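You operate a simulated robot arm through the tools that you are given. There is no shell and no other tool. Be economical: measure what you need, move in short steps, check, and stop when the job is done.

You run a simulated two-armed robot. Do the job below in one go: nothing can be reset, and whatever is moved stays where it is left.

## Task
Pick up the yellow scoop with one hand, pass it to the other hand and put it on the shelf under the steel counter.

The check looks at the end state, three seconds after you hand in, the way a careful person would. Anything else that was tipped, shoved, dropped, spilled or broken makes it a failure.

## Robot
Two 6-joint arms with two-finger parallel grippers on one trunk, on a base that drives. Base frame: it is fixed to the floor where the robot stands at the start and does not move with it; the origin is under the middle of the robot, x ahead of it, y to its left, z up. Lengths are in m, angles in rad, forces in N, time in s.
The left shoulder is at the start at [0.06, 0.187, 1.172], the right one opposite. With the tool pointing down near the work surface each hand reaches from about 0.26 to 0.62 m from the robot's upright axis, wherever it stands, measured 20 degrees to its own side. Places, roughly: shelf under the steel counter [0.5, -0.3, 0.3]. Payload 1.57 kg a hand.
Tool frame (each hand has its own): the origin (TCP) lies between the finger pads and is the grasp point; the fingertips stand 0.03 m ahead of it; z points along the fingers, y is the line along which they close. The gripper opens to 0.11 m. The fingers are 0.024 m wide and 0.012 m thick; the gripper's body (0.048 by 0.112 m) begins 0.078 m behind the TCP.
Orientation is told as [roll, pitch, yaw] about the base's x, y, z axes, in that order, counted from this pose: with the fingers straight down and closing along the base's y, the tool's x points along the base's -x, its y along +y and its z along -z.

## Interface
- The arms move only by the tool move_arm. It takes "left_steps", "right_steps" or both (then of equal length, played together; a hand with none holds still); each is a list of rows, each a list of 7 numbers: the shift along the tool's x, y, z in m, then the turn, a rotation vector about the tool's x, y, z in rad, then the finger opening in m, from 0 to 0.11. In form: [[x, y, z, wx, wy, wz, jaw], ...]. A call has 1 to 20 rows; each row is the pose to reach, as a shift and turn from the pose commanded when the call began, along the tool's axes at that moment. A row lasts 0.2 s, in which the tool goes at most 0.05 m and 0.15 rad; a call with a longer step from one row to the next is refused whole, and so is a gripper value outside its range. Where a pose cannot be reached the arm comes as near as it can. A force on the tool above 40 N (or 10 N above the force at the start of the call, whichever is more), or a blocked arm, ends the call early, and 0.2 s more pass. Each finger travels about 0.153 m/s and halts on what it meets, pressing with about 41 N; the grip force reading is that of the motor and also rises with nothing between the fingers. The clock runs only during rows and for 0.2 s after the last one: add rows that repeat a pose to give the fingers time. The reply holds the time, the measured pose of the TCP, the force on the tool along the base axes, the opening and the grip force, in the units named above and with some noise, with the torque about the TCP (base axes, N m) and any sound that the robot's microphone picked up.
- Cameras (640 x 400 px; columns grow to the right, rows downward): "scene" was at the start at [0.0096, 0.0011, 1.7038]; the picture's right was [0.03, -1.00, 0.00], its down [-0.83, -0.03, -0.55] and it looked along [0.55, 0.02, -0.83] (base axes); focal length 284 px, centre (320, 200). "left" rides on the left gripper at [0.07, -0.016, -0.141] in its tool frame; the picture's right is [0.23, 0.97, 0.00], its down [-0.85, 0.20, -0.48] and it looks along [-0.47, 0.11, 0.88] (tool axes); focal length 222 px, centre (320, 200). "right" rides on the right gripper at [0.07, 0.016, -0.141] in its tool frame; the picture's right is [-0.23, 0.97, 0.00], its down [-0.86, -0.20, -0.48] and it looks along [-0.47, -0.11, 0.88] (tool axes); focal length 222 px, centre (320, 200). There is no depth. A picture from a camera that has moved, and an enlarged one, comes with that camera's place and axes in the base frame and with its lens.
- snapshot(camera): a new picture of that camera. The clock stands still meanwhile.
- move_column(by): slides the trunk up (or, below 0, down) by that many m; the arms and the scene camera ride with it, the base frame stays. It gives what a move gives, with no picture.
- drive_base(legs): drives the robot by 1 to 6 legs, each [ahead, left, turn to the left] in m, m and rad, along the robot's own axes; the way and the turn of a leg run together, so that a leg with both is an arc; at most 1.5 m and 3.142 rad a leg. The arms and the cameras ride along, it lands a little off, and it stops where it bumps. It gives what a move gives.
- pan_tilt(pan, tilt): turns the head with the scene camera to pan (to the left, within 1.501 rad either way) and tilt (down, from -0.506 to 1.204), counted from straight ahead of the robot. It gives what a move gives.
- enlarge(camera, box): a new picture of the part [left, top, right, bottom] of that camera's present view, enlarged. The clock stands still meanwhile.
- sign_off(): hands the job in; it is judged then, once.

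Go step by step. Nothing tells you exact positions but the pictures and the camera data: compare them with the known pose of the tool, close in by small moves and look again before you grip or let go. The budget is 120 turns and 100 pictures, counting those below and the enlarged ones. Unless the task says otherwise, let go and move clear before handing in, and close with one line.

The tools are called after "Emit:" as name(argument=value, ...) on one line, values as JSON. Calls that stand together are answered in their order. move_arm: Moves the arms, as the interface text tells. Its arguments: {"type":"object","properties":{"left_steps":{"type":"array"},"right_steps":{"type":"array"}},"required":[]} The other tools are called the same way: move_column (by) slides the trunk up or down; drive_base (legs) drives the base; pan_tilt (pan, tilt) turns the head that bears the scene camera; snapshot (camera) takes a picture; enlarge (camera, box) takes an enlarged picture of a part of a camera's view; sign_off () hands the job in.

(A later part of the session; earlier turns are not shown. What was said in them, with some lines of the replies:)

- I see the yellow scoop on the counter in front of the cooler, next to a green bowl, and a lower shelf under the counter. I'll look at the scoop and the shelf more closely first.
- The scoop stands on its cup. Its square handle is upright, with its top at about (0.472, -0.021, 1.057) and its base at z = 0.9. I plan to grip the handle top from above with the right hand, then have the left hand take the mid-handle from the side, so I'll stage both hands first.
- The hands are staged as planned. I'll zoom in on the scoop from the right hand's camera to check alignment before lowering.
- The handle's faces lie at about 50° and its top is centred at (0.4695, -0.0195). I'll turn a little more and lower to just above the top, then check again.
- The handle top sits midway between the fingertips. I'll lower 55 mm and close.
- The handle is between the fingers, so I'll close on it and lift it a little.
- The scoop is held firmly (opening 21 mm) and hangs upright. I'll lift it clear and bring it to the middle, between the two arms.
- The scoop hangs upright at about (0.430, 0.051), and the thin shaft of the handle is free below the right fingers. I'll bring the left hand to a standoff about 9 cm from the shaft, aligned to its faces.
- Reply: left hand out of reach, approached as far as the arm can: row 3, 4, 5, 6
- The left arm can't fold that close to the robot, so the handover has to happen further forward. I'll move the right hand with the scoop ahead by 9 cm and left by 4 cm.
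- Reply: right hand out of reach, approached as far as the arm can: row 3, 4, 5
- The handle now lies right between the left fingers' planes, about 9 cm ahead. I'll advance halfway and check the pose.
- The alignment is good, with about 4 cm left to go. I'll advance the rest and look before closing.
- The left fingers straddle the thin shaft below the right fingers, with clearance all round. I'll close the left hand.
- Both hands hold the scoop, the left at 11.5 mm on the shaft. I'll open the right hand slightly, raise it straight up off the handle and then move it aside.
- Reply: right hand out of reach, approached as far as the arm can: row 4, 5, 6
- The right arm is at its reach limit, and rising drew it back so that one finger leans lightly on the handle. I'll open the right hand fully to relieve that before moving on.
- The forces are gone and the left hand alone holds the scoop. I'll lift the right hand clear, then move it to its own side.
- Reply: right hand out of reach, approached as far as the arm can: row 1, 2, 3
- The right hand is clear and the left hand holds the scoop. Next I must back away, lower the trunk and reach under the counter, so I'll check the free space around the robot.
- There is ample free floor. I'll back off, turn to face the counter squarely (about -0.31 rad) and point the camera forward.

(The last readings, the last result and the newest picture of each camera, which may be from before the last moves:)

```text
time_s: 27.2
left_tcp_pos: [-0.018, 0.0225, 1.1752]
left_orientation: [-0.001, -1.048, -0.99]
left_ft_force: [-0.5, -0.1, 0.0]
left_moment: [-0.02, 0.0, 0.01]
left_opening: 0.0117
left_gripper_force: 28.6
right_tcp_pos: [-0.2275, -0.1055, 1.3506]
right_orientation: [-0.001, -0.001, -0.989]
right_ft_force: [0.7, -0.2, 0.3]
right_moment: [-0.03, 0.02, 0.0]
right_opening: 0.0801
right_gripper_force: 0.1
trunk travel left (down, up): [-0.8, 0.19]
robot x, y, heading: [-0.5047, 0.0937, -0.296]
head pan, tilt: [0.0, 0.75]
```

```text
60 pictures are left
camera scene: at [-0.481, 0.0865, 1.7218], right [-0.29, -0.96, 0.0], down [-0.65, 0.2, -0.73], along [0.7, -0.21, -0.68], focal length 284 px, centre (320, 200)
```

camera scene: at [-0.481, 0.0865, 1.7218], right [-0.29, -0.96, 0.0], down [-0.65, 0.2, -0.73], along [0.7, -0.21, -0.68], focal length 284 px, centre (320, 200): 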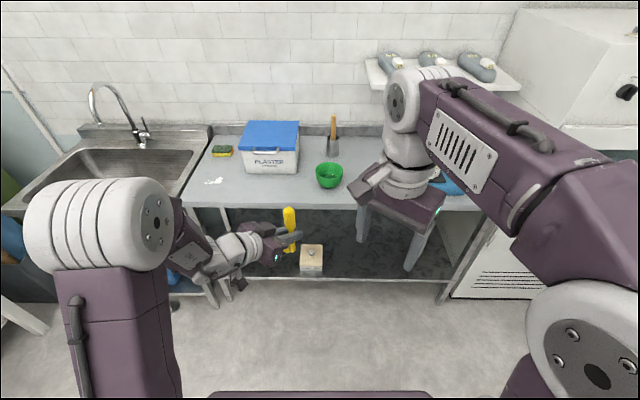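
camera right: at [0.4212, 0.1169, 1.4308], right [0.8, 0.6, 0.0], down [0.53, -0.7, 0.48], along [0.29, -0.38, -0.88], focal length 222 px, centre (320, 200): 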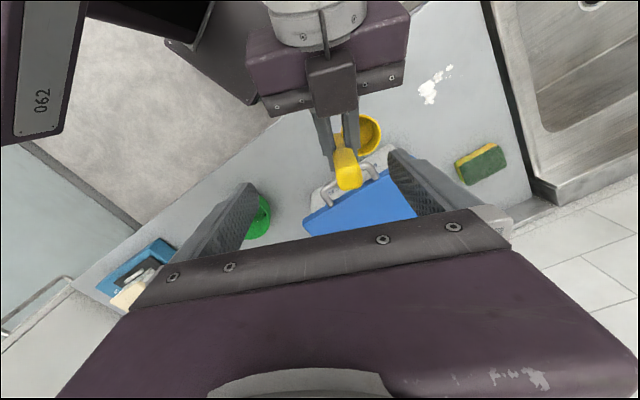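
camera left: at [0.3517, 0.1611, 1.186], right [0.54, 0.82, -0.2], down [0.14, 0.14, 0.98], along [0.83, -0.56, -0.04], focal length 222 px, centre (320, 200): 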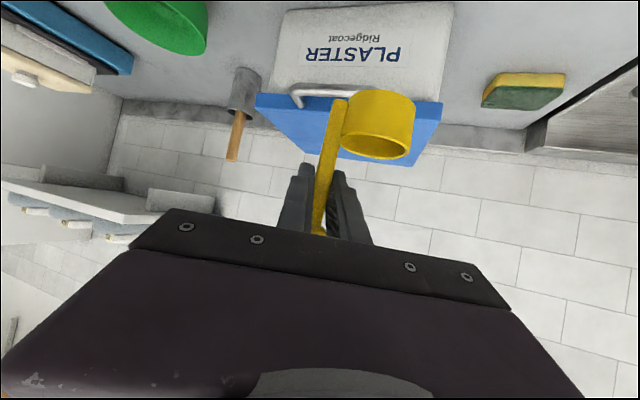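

The robot faces the counter squarely. I'll lower the trunk most of the way and look at the shelf.

Emit:
move_column(by=-0.7)

Emit:
pan_tilt(pan=0, tilt=0.4)

Emit:
snapshot(camera="scene")

Emit:
snapshot(camera="left")

Emit:
snapshot(camera="right")

```text
refused: -0.7 is not a number from -0.4 to 0.4
```

```text
time_s: 28.0
left_tcp_pos: [-0.0174, 0.0233, 1.175]
left_orientation: [0.0, -1.048, -0.99]
left_ft_force: [0.6, 0.6, -0.3]
left_moment: [-0.01, 0.02, -0.01]
left_opening: 0.0114
left_gripper_force: 29.0
right_tcp_pos: [-0.228, -0.1046, 1.3489]
right_orientation: [-0.001, 0.002, -0.99]
right_ft_force: [0.0, 0.1, -0.1]
right_moment: [-0.03, -0.05, 0.0]
right_opening: 0.08
right_gripper_force: 0.0
trunk travel left (down, up): [-0.8, 0.19]
robot x, y, heading: [-0.5024, 0.0955, -0.29]
head pan, tilt: [0.0, 0.4]
```

```text
59 pictures are left
camera scene: at [-0.4716, 0.0837, 1.7529], right [-0.29, -0.96, 0.0], down [-0.37, 0.11, -0.92], along [0.88, -0.27, -0.39], focal length 284 px, centre (320, 200)
```

scene: 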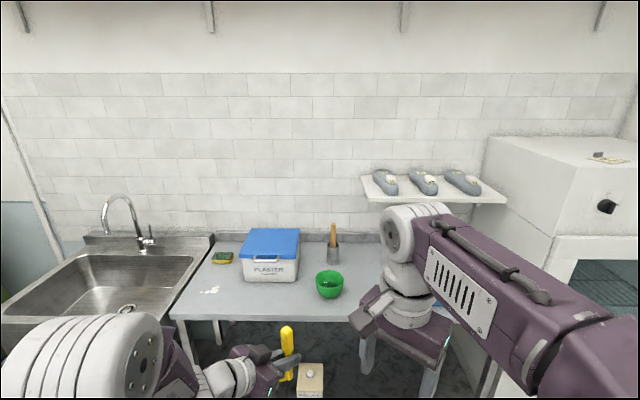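

```text
58 pictures are left
camera left: at [-0.118, 0.1464, 1.1861], right [0.75, 0.63, -0.2], down [0.17, 0.1, 0.98], along [0.64, -0.77, -0.04], focal length 222 px, centre (320, 200)
```

left: 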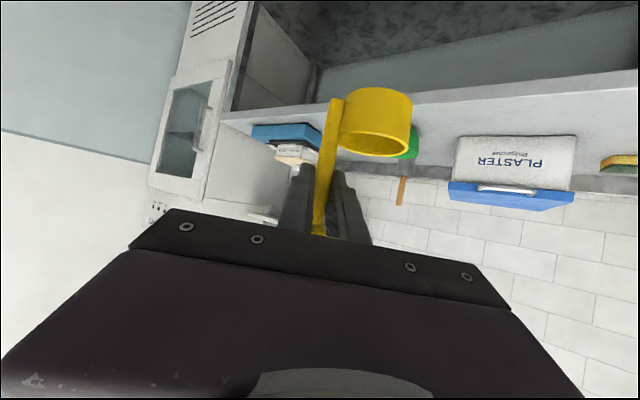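

```text
57 pictures are left
camera right: at [-0.2521, -0.0366, 1.4899], right [0.94, 0.34, 0.0], down [0.3, -0.82, 0.48], along [0.16, -0.45, -0.88], focal length 222 px, centre (320, 200)
```

right: 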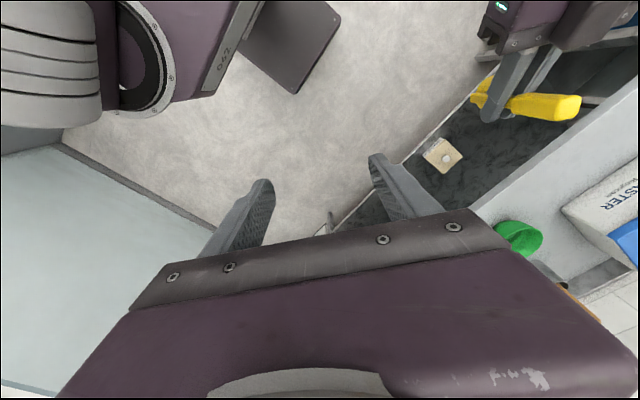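

The trunk moves at most 0.4 m per call, so I'll lower it in two stages and look again.

Emit:
move_column(by=-0.4)

Emit:
move_column(by=-0.3)

Emit:
snapshot(camera="scene")

Emit:
snapshot(camera="left")

```text
time_s: 31.8
left_tcp_pos: [-0.0185, 0.0247, 0.7737]
left_orientation: [0.001, -1.048, -0.99]
left_ft_force: [-0.1, -0.3, -1.2]
left_moment: [0.01, 0.01, 0.02]
left_opening: 0.0115
left_gripper_force: 28.5
right_tcp_pos: [-0.2273, -0.1044, 0.9507]
right_orientation: [0.001, -0.001, -0.99]
right_ft_force: [-0.3, -0.2, -0.6]
right_moment: [0.0, 0.02, -0.01]
right_opening: 0.0802
right_gripper_force: 0.1
trunk travel left (down, up): [-0.4, 0.59]
robot x, y, heading: [-0.5013, 0.0933, -0.29]
head pan, tilt: [0.0, 0.4]
```

```text
time_s: 34.8
left_tcp_pos: [-0.0171, 0.0242, 0.4748]
left_orientation: [0.0, -1.046, -0.99]
left_ft_force: [-0.6, -0.5, -1.0]
left_moment: [-0.01, 0.01, 0.02]
left_opening: 0.0117
left_gripper_force: 29.1
right_tcp_pos: [-0.2271, -0.1045, 0.6494]
right_orientation: [-0.001, -0.001, -0.99]
right_ft_force: [0.8, 0.4, -0.1]
right_moment: [0.01, 0.03, 0.04]
right_opening: 0.0799
right_gripper_force: 0.1
trunk travel left (down, up): [-0.1, 0.89]
robot x, y, heading: [-0.5005, 0.095, -0.295]
head pan, tilt: [0.0, 0.4]
```

```text
56 pictures are left
camera scene: at [-0.4717, 0.0837, 1.053], right [-0.29, -0.96, 0.0], down [-0.37, 0.11, -0.92], along [0.88, -0.27, -0.39], focal length 284 px, centre (320, 200)
```

scene: 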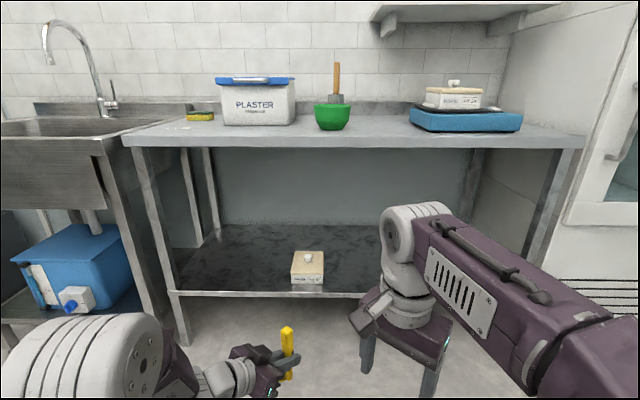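

```text
55 pictures are left
camera left: at [-0.1181, 0.1464, 0.4861], right [0.75, 0.63, -0.2], down [0.17, 0.1, 0.98], along [0.64, -0.77, -0.04], focal length 222 px, centre (320, 200)
```

left: 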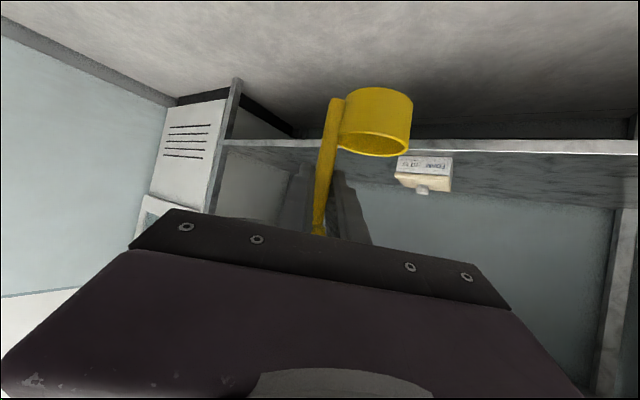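

The shelf top is at z ≈ 0.31, its front edge runs through (0.366, -0.096) and (0.51, 0.37), and the underside of the counter is at about 0.855. I'll aim for the clear area left of the beige box, around (0.506, 0.017). First I'll tuck the right arm back and extend the left one a little.

Emit:
move_arm(right_steps=[[-0.016, -0.035, 0, 0, 0, 0, 0.08], [-0.033, -0.07, 0, 0, 0, 0, 0.08], [-0.05, -0.105, 0, 0, 0, 0, 0.08], [-0.066, -0.14, 0, 0, 0, 0, 0.08]], left_steps=[[-0.005, 0.008, 0.008, 0, 0, 0, 0.002], [-0.01, 0.016, 0.016, 0, 0, 0, 0.002], [-0.015, 0.024, 0.024, 0, 0, 0, 0.002], [-0.019, 0.032, 0.033, 0, 0, 0, 0.002]])

Emit:
snapshot(camera="scene")

```text
time_s: 35.8
left_tcp_pos: [0.0298, 0.01, 0.4743]
left_orientation: [-0.003, -1.045, -0.989]
left_ft_force: [-0.8, 0.1, -1.0]
left_moment: [0.0, 0.03, -0.02]
left_opening: 0.0115
left_gripper_force: 29.3
right_tcp_pos: [-0.3104, -0.237, 0.6487]
right_orientation: [0.001, 0.0, -0.989]
right_ft_force: [-0.7, 0.9, 0.0]
right_moment: [-0.03, 0.02, 0.01]
right_opening: 0.0799
right_gripper_force: 0.0
trunk travel left (down, up): [-0.1, 0.89]
robot x, y, heading: [-0.5023, 0.0929, -0.296]
head pan, tilt: [0.0, 0.4]
```

```text
54 pictures are left
camera scene: at [-0.4717, 0.0837, 1.0529], right [-0.29, -0.96, 0.0], down [-0.37, 0.11, -0.92], along [0.88, -0.27, -0.39], focal length 284 px, centre (320, 200)
```

scene: 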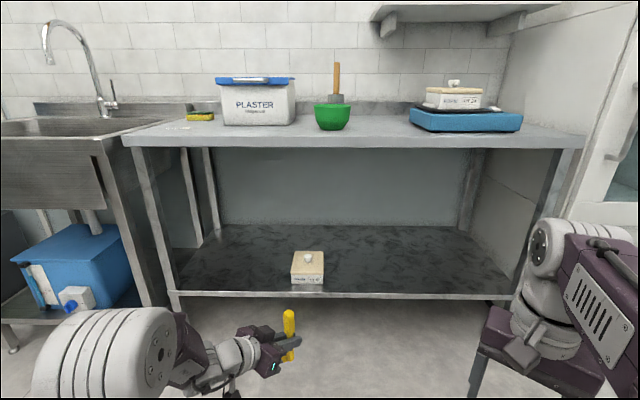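

The path looks open. I'll sidestep left, advance most of the way and look.

Emit:
drive_base(legs=[[0, 0.145, 0], [0.25, 0, 0]])

Emit:
pan_tilt(pan=0.25, tilt=0.65)

Emit:
snapshot(camera="scene")

Emit:
snapshot(camera="left")

```text
time_s: 38.6
left_tcp_pos: [0.3091, 0.0742, 0.475]
left_orientation: [0.0, -1.046, -0.991]
left_ft_force: [0.1, -0.2, -1.5]
left_moment: [-0.02, 0.02, 0.01]
left_opening: 0.0114
left_gripper_force: 28.2
right_tcp_pos: [-0.0301, -0.174, 0.6492]
right_orientation: [-0.002, 0.0, -0.992]
right_ft_force: [-0.2, 0.3, -0.2]
right_moment: [0.03, 0.01, -0.01]
right_opening: 0.0801
right_gripper_force: 0.1
trunk travel left (down, up): [-0.1, 0.89]
robot x, y, heading: [-0.2237, 0.1576, -0.295]
head pan, tilt: [0.0, 0.4]
```

```text
time_s: 39.4
left_tcp_pos: [0.3108, 0.0746, 0.4735]
left_orientation: [0.001, -1.047, -0.991]
left_ft_force: [-0.4, 0.5, -0.7]
left_moment: [0.0, 0.04, -0.01]
left_opening: 0.0117
left_gripper_force: 28.9
right_tcp_pos: [-0.0294, -0.1727, 0.6483]
right_orientation: [0.003, 0.0, -0.99]
right_ft_force: [0.2, -0.5, 0.3]
right_moment: [0.0, 0.01, 0.0]
right_opening: 0.08
right_gripper_force: 0.1
trunk travel left (down, up): [-0.1, 0.89]
robot x, y, heading: [-0.2213, 0.1584, -0.295]
head pan, tilt: [0.25, 0.649]
```

```text
53 pictures are left
camera scene: at [-0.1934, 0.1708, 1.0305], right [-0.05, -1.0, 0.0], down [-0.6, 0.03, -0.8], along [0.8, -0.04, -0.6], focal length 284 px, centre (320, 200)
```

scene: 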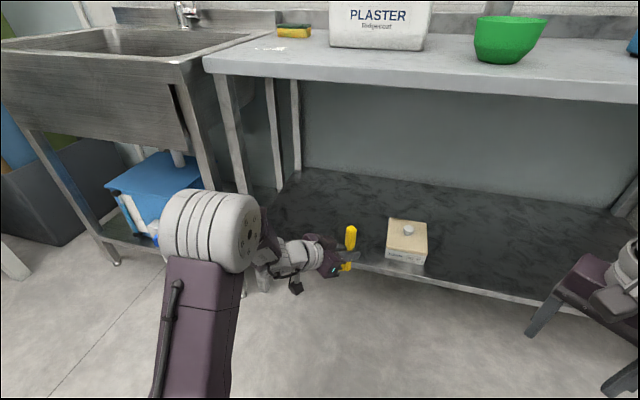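

```text
52 pictures are left
camera left: at [0.2098, 0.1968, 0.4858], right [0.75, 0.63, -0.2], down [0.17, 0.1, 0.98], along [0.63, -0.77, -0.04], focal length 222 px, centre (320, 200)
```

left: 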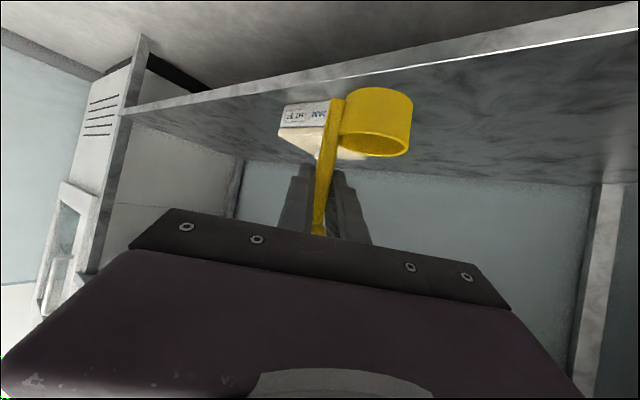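

The elbow clears the left leg and the sink by several centimetres. I'll drive the last 0.2 m in.

Emit:
drive_base(legs=[[0.2, 0, 0]])

Emit:
snapshot(camera="scene")

Emit:
snapshot(camera="left")

```text
time_s: 41.0
left_tcp_pos: [0.5027, 0.0188, 0.4753]
left_orientation: [0.001, -1.047, -0.989]
left_ft_force: [0.0, 0.6, -0.2]
left_moment: [-0.02, 0.07, 0.02]
left_opening: 0.0116
left_gripper_force: 28.8
right_tcp_pos: [0.1639, -0.2309, 0.6485]
right_orientation: [-0.001, 0.001, -0.988]
right_ft_force: [-0.3, 0.6, 0.4]
right_moment: [-0.01, 0.03, 0.02]
right_opening: 0.0802
right_gripper_force: 0.0
trunk travel left (down, up): [-0.1, 0.89]
robot x, y, heading: [-0.0275, 0.1035, -0.292]
head pan, tilt: [0.25, 0.649]
```

```text
51 pictures are left
camera scene: at [-0.0009, 0.1127, 1.0304], right [-0.04, -1.0, 0.0], down [-0.6, 0.03, -0.8], along [0.8, -0.03, -0.6], focal length 284 px, centre (320, 200)
```

scene: 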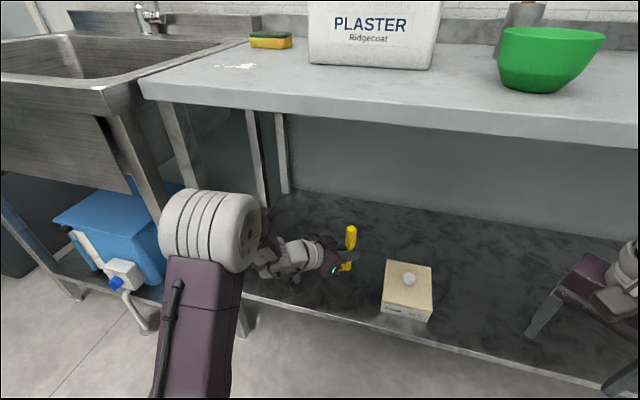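

```text
50 pictures are left
camera left: at [0.4021, 0.1401, 0.4858], right [0.75, 0.63, -0.2], down [0.17, 0.1, 0.98], along [0.64, -0.77, -0.04], focal length 222 px, centre (320, 200)
```

left: 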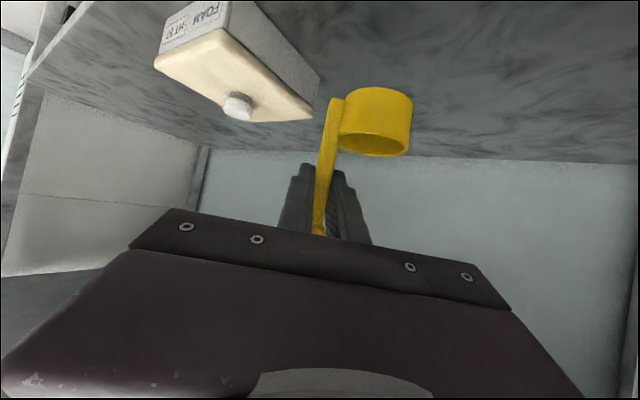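

The scoop is well inside the shelf and clear of the box. I'll lower the trunk by 7 cm, then finish with small arm steps.

Emit:
move_column(by=-0.07)

Emit:
enlarge(camera="scene", box=[240, 160, 480, 320])

Emit:
snapshot(camera="left")

```text
time_s: 42.0
left_tcp_pos: [0.5035, 0.0182, 0.4046]
left_orientation: [-0.001, -1.047, -0.988]
left_ft_force: [-0.5, 0.3, -0.6]
left_moment: [-0.01, 0.02, 0.01]
left_opening: 0.0113
left_gripper_force: 29.1
right_tcp_pos: [0.1643, -0.2309, 0.5782]
right_orientation: [-0.001, 0.001, -0.989]
right_ft_force: [-0.1, 0.1, 0.3]
right_moment: [0.01, 0.0, 0.01]
right_opening: 0.0801
right_gripper_force: 0.0
trunk travel left (down, up): [-0.03, 0.96]
robot x, y, heading: [-0.0246, 0.1014, -0.293]
head pan, tilt: [0.25, 0.649]
```

```text
2.50 times, centred on (360, 240) of scene
camera zoom: at [-0.001, 0.1127, 0.9605], right [-0.04, -1.0, 0.0], down [-0.6, 0.03, -0.8], along [0.8, -0.03, -0.6], focal length 711 px, centre (220, 100)
```

zoom: 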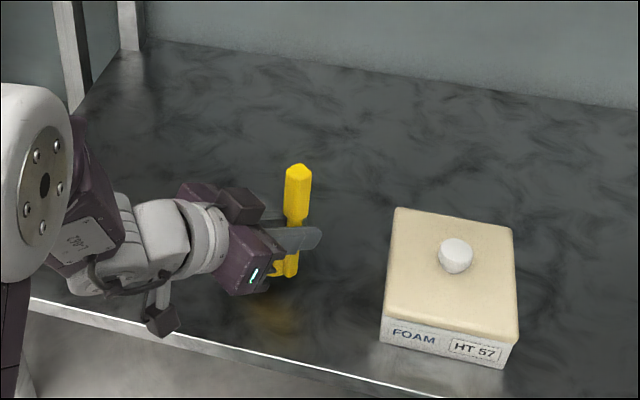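

```text
48 pictures are left
camera left: at [0.4021, 0.1401, 0.4159], right [0.75, 0.63, -0.2], down [0.17, 0.1, 0.98], along [0.64, -0.77, -0.04], focal length 222 px, centre (320, 200)
```

left: 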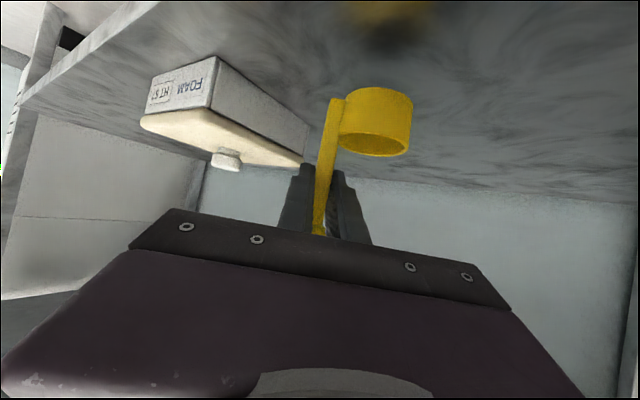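

The cup is roughly 2–3 cm above the shelf, judging by its reflection. I'll descend slowly with the arm and watch the force.

Emit:
move_arm(left_steps=[[0.0035, 0, 0.002, 0, 0, 0, 0.002], [0.007, 0, 0.004, 0, 0, 0, 0.002], [0.0104, 0, 0.006, 0, 0, 0, 0.002], [0.013, 0, 0.0075, 0, 0, 0, 0.002]])

Emit:
snapshot(camera="left")

Emit:
enlarge(camera="scene", box=[300, 200, 396, 280])

```text
time_s: 43.0
left_tcp_pos: [0.5026, 0.019, 0.3894]
left_orientation: [0.001, -1.047, -0.988]
left_ft_force: [0.3, -0.3, -1.9]
left_moment: [-0.01, 0.01, 0.0]
left_opening: 0.0114
left_gripper_force: 28.7
right_tcp_pos: [0.1637, -0.2325, 0.577]
right_orientation: [-0.002, 0.001, -0.989]
right_ft_force: [-0.7, 0.4, -0.6]
right_moment: [0.01, -0.02, -0.01]
right_opening: 0.0799
right_gripper_force: 0.0
trunk travel left (down, up): [-0.03, 0.96]
robot x, y, heading: [-0.0314, 0.0971, -0.289]
head pan, tilt: [0.25, 0.649]
```

```text
47 pictures are left
camera left: at [0.4017, 0.1408, 0.4013], right [0.75, 0.63, -0.2], down [0.17, 0.1, 0.98], along [0.64, -0.77, -0.04], focal length 222 px, centre (320, 200)
```

left: 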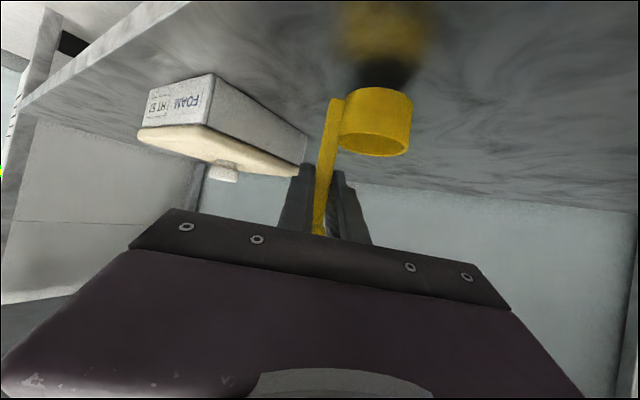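

```text
5.00 times, centred on (348, 240) of scene
camera zoom: at [-0.001, 0.1127, 0.9604], right [-0.04, -1.0, 0.0], down [-0.6, 0.03, -0.8], along [0.8, -0.03, -0.6], focal length 1423 px, centre (180, 0)
```

zoom: 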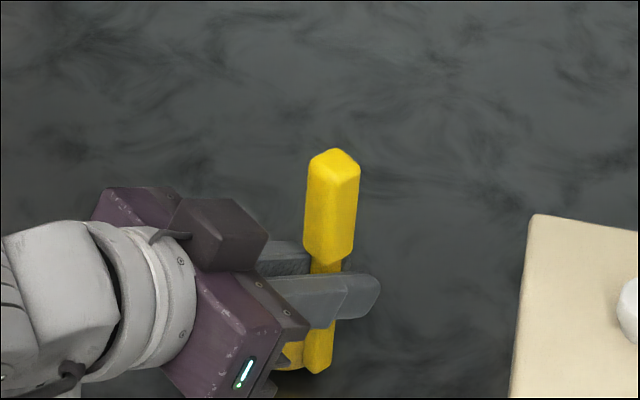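

The gap is about 1.4 cm by its reflection. I'll continue down in finer steps.

Emit:
move_arm(left_steps=[[0.0035, 0, 0.002, 0, 0, 0, 0.002], [0.007, 0, 0.004, 0, 0, 0, 0.002], [0.0087, 0, 0.005, 0, 0, 0, 0.002], [0.0087, 0, 0.005, 0, 0, 0, 0.002]])

Emit:
enlarge(camera="left", box=[260, 0, 500, 150])

```text
time_s: 44.0
left_tcp_pos: [0.5032, 0.017, 0.379]
left_orientation: [0.0, -1.047, -0.987]
left_ft_force: [0.8, -0.5, -1.4]
left_moment: [-0.04, 0.01, 0.0]
left_opening: 0.0114
left_gripper_force: 28.6
right_tcp_pos: [0.1642, -0.2303, 0.5781]
right_orientation: [0.0, 0.002, -0.987]
right_ft_force: [0.0, 0.0, 0.5]
right_moment: [0.03, -0.03, 0.05]
right_opening: 0.08
right_gripper_force: 0.0
trunk travel left (down, up): [-0.03, 0.96]
robot x, y, heading: [-0.0335, 0.0973, -0.289]
head pan, tilt: [0.25, 0.649]
```

```text
2.67 times, centred on (380, 75) of left
camera zoom: at [0.4022, 0.1398, 0.3907], right [0.75, 0.63, -0.2], down [0.17, 0.1, 0.98], along [0.64, -0.77, -0.04], focal length 592 px, centre (160, 533)
```

zoom: 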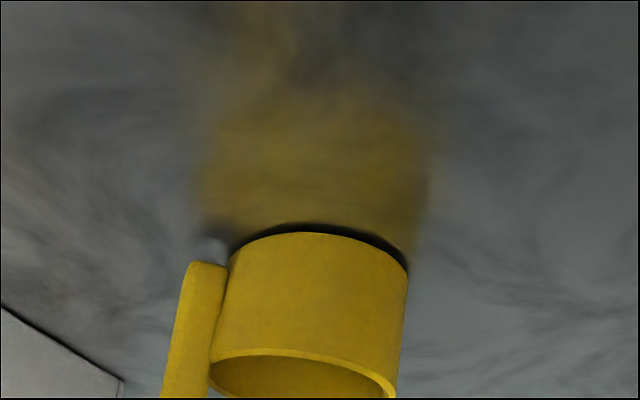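

Only a couple of millimetres are left, so I'll go down in 1 mm steps.

Emit:
move_arm(left_steps=[[0.0009, 0, 0.0005, 0, 0, 0, 0.002], [0.0017, 0, 0.001, 0, 0, 0, 0.002], [0.0026, 0, 0.0015, 0, 0, 0, 0.002], [0.0026, 0, 0.0015, 0, 0, 0, 0.002]])

Emit:
enlarge(camera="left", box=[260, 0, 500, 150])

```text
time_s: 45.0
left_tcp_pos: [0.5032, 0.0158, 0.3784]
left_orientation: [0.003, -1.049, -0.989]
left_ft_force: [-1.9, -1.1, 7.0]
left_moment: [0.08, 0.04, 0.02]
left_opening: 0.0113
left_gripper_force: 29.6
right_tcp_pos: [0.1635, -0.2313, 0.5779]
right_orientation: [0.001, 0.001, -0.988]
right_ft_force: [-0.4, -0.7, 0.2]
right_moment: [-0.01, 0.03, -0.02]
right_opening: 0.0798
right_gripper_force: 0.0
trunk travel left (down, up): [-0.03, 0.96]
robot x, y, heading: [-0.0316, 0.1025, -0.287]
head pan, tilt: [0.25, 0.649]
```

```text
2.67 times, centred on (380, 75) of left
camera zoom: at [0.4023, 0.1399, 0.3889], right [0.75, 0.63, -0.2], down [0.17, 0.1, 0.98], along [0.64, -0.77, -0.03], focal length 592 px, centre (160, 533)
```

zoom: 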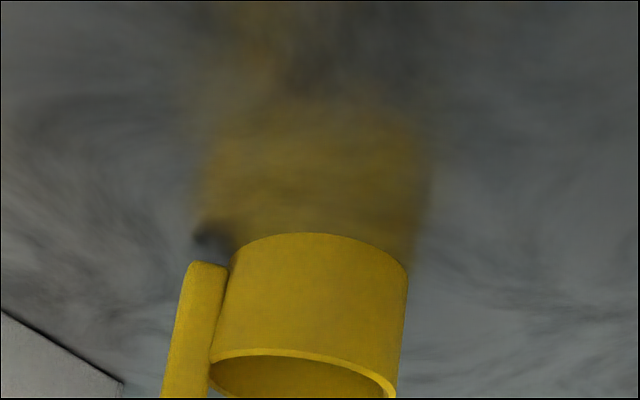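

The cup is seated, with 7 N upward. I'll ease off the pressure and open gently.

Emit:
move_arm(left_steps=[[-0.001, 0, -0.0006, 0, 0, 0, 0.002], [-0.0013, 0, -0.0007, 0, 0, 0, 0.002], [-0.0013, 0, -0.0007, 0, 0, 0, 0.013], [-0.0013, 0, -0.0007, 0, 0, 0, 0.018], [-0.0013, 0, -0.0007, 0, 0, 0, 0.03], [-0.0013, 0, -0.0007, 0, 0, 0, 0.045], [-0.0013, 0, -0.0007, 0, 0, 0, 0.05]])

Emit:
snapshot(camera="left")

Emit:
enlarge(camera="scene", box=[280, 200, 400, 300])

```text
time_s: 46.6
left_tcp_pos: [0.5032, 0.0194, 0.3775]
left_orientation: [-0.001, -1.048, -0.989]
left_ft_force: [0.7, 0.1, -1.3]
left_moment: [-0.01, -0.02, -0.01]
left_opening: 0.05
left_gripper_force: 0.2
right_tcp_pos: [0.1643, -0.2312, 0.5776]
right_orientation: [0.0, 0.0, -0.989]
right_ft_force: [-1.1, -0.5, -0.3]
right_moment: [-0.01, -0.03, -0.03]
right_opening: 0.0801
right_gripper_force: 0.0
trunk travel left (down, up): [-0.03, 0.96]
robot x, y, heading: [-0.0292, 0.1012, -0.292]
head pan, tilt: [0.25, 0.649]
```

```text
43 pictures are left
camera left: at [0.4024, 0.1402, 0.3892], right [0.75, 0.63, -0.2], down [0.17, 0.1, 0.98], along [0.64, -0.77, -0.04], focal length 222 px, centre (320, 200)
```

left: 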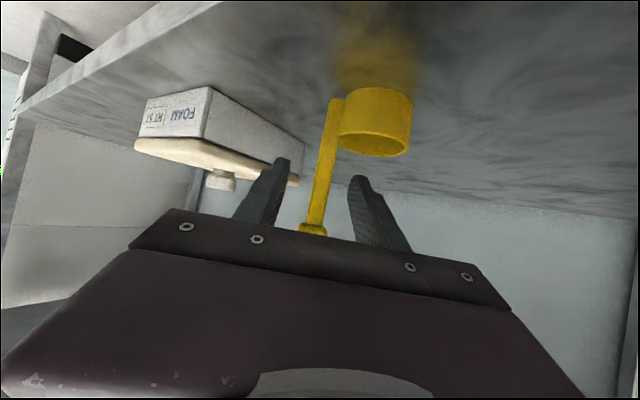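

```text
4.00 times, centred on (340, 250) of scene
camera zoom: at [-0.0011, 0.1127, 0.9604], right [-0.04, -1.0, 0.0], down [-0.6, 0.03, -0.8], along [0.8, -0.03, -0.6], focal length 1138 px, centre (240, 0)
```

zoom: 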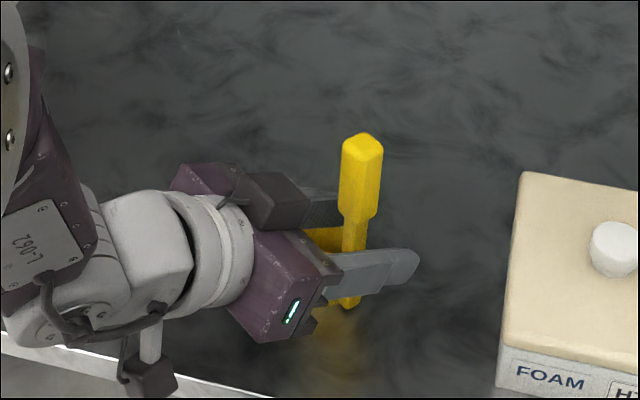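

The scoop stands free and upright. I'll retreat the left hand horizontally straight back along the fingers.

Emit:
move_arm(left_steps=[[0.005, 0, -0.0087, 0, 0, 0, 0.05], [0.0125, 0, -0.0217, 0, 0, 0, 0.05], [0.02, 0, -0.0346, 0, 0, 0, 0.05], [0.0275, 0, -0.0476, 0, 0, 0, 0.05], [0.035, 0, -0.0606, 0, 0, 0, 0.05], [0.0425, 0, -0.0736, 0, 0, 0, 0.05], [0.05, 0, -0.0866, 0, 0, 0, 0.05]])

Emit:
snapshot(camera="left")

Emit:
snapshot(camera="scene")

```text
time_s: 48.2
left_tcp_pos: [0.447, 0.1008, 0.3779]
left_orientation: [0.0, -1.047, -0.988]
left_ft_force: [-0.2, 0.0, 1.2]
left_moment: [0.02, 0.0, 0.02]
left_opening: 0.0501
left_gripper_force: 0.1
right_tcp_pos: [0.1633, -0.231, 0.5782]
right_orientation: [0.001, -0.001, -0.988]
right_ft_force: [-0.2, -0.2, 0.2]
right_moment: [-0.01, 0.0, -0.02]
right_opening: 0.08
right_gripper_force: 0.2
trunk travel left (down, up): [-0.03, 0.96]
robot x, y, heading: [-0.0312, 0.1043, -0.288]
head pan, tilt: [0.25, 0.649]
```

```text
41 pictures are left
camera left: at [0.3471, 0.2236, 0.39], right [0.75, 0.63, -0.2], down [0.17, 0.1, 0.98], along [0.64, -0.77, -0.04], focal length 222 px, centre (320, 200)
```

left: 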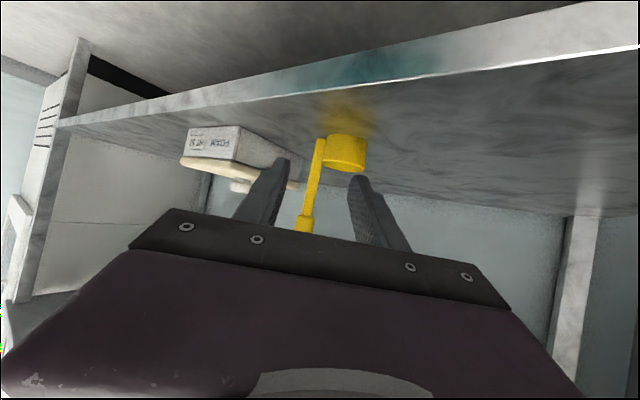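

```text
40 pictures are left
camera scene: at [-0.001, 0.1127, 0.9604], right [-0.04, -1.0, 0.0], down [-0.6, 0.03, -0.8], along [0.8, -0.03, -0.6], focal length 284 px, centre (320, 200)
```

scene: 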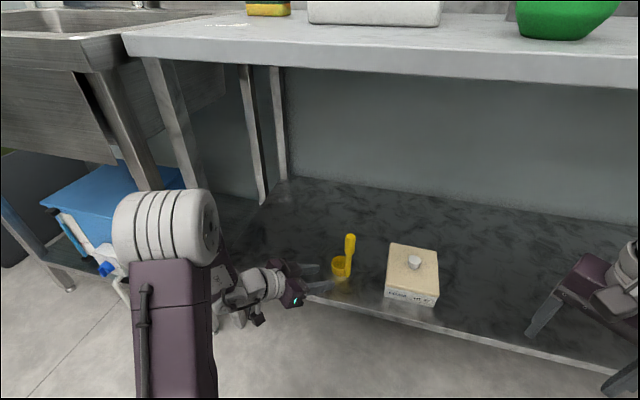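

The hand is clear and the scoop stands on the shelf. I'll back the robot straight out and take a final look.

Emit:
drive_base(legs=[[-0.4, 0, 0]])

Emit:
snapshot(camera="scene")

Emit:
enlarge(camera="scene", box=[280, 100, 480, 260])

```text
time_s: 50.8
left_tcp_pos: [0.0522, 0.22, 0.3789]
left_orientation: [0.0, -1.048, -0.993]
left_ft_force: [0.3, 0.4, 0.8]
left_moment: [0.03, 0.0, 0.0]
left_opening: 0.05
left_gripper_force: 0.1
right_tcp_pos: [-0.2336, -0.1114, 0.5783]
right_orientation: [0.0, 0.0, -0.991]
right_ft_force: [-0.7, 0.3, -0.3]
right_moment: [-0.02, 0.01, 0.02]
right_opening: 0.0798
right_gripper_force: 0.0
trunk travel left (down, up): [-0.03, 0.96]
robot x, y, heading: [-0.4259, 0.2232, -0.301]
head pan, tilt: [0.25, 0.649]
```

```text
39 pictures are left
camera scene: at [-0.3967, 0.2326, 0.9604], right [-0.05, -1.0, 0.0], down [-0.6, 0.03, -0.8], along [0.8, -0.04, -0.6], focal length 284 px, centre (320, 200)
```

scene: 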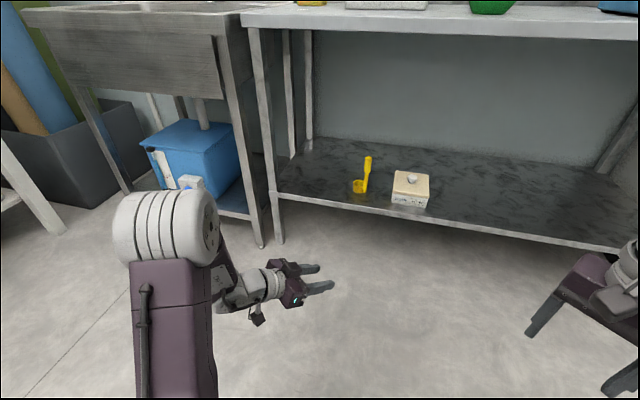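

```text
2.50 times, centred on (380, 180) of scene
camera zoom: at [-0.3967, 0.2326, 0.9604], right [-0.05, -1.0, 0.0], down [-0.6, 0.03, -0.8], along [0.8, -0.04, -0.6], focal length 711 px, centre (170, 250)
```

zoom: 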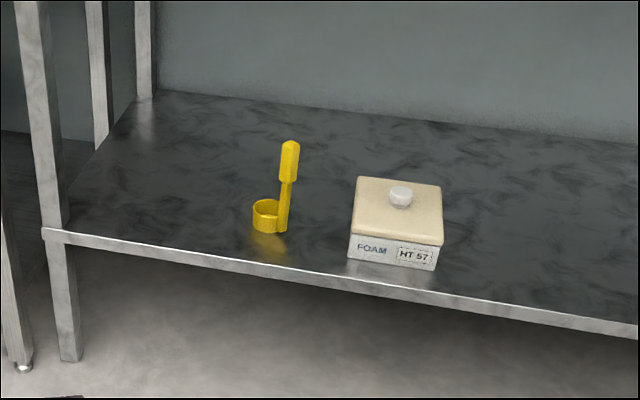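

The scoop stands upright on the shelf next to the untouched box, and both hands are clear. I'm handing in.

Emit:
sign_off()

```text
The job is handed in.
```

The right hand picked up the yellow scoop and passed it to the left hand, which set it upright on the shelf under the steel counter; I saw nothing else disturbed.
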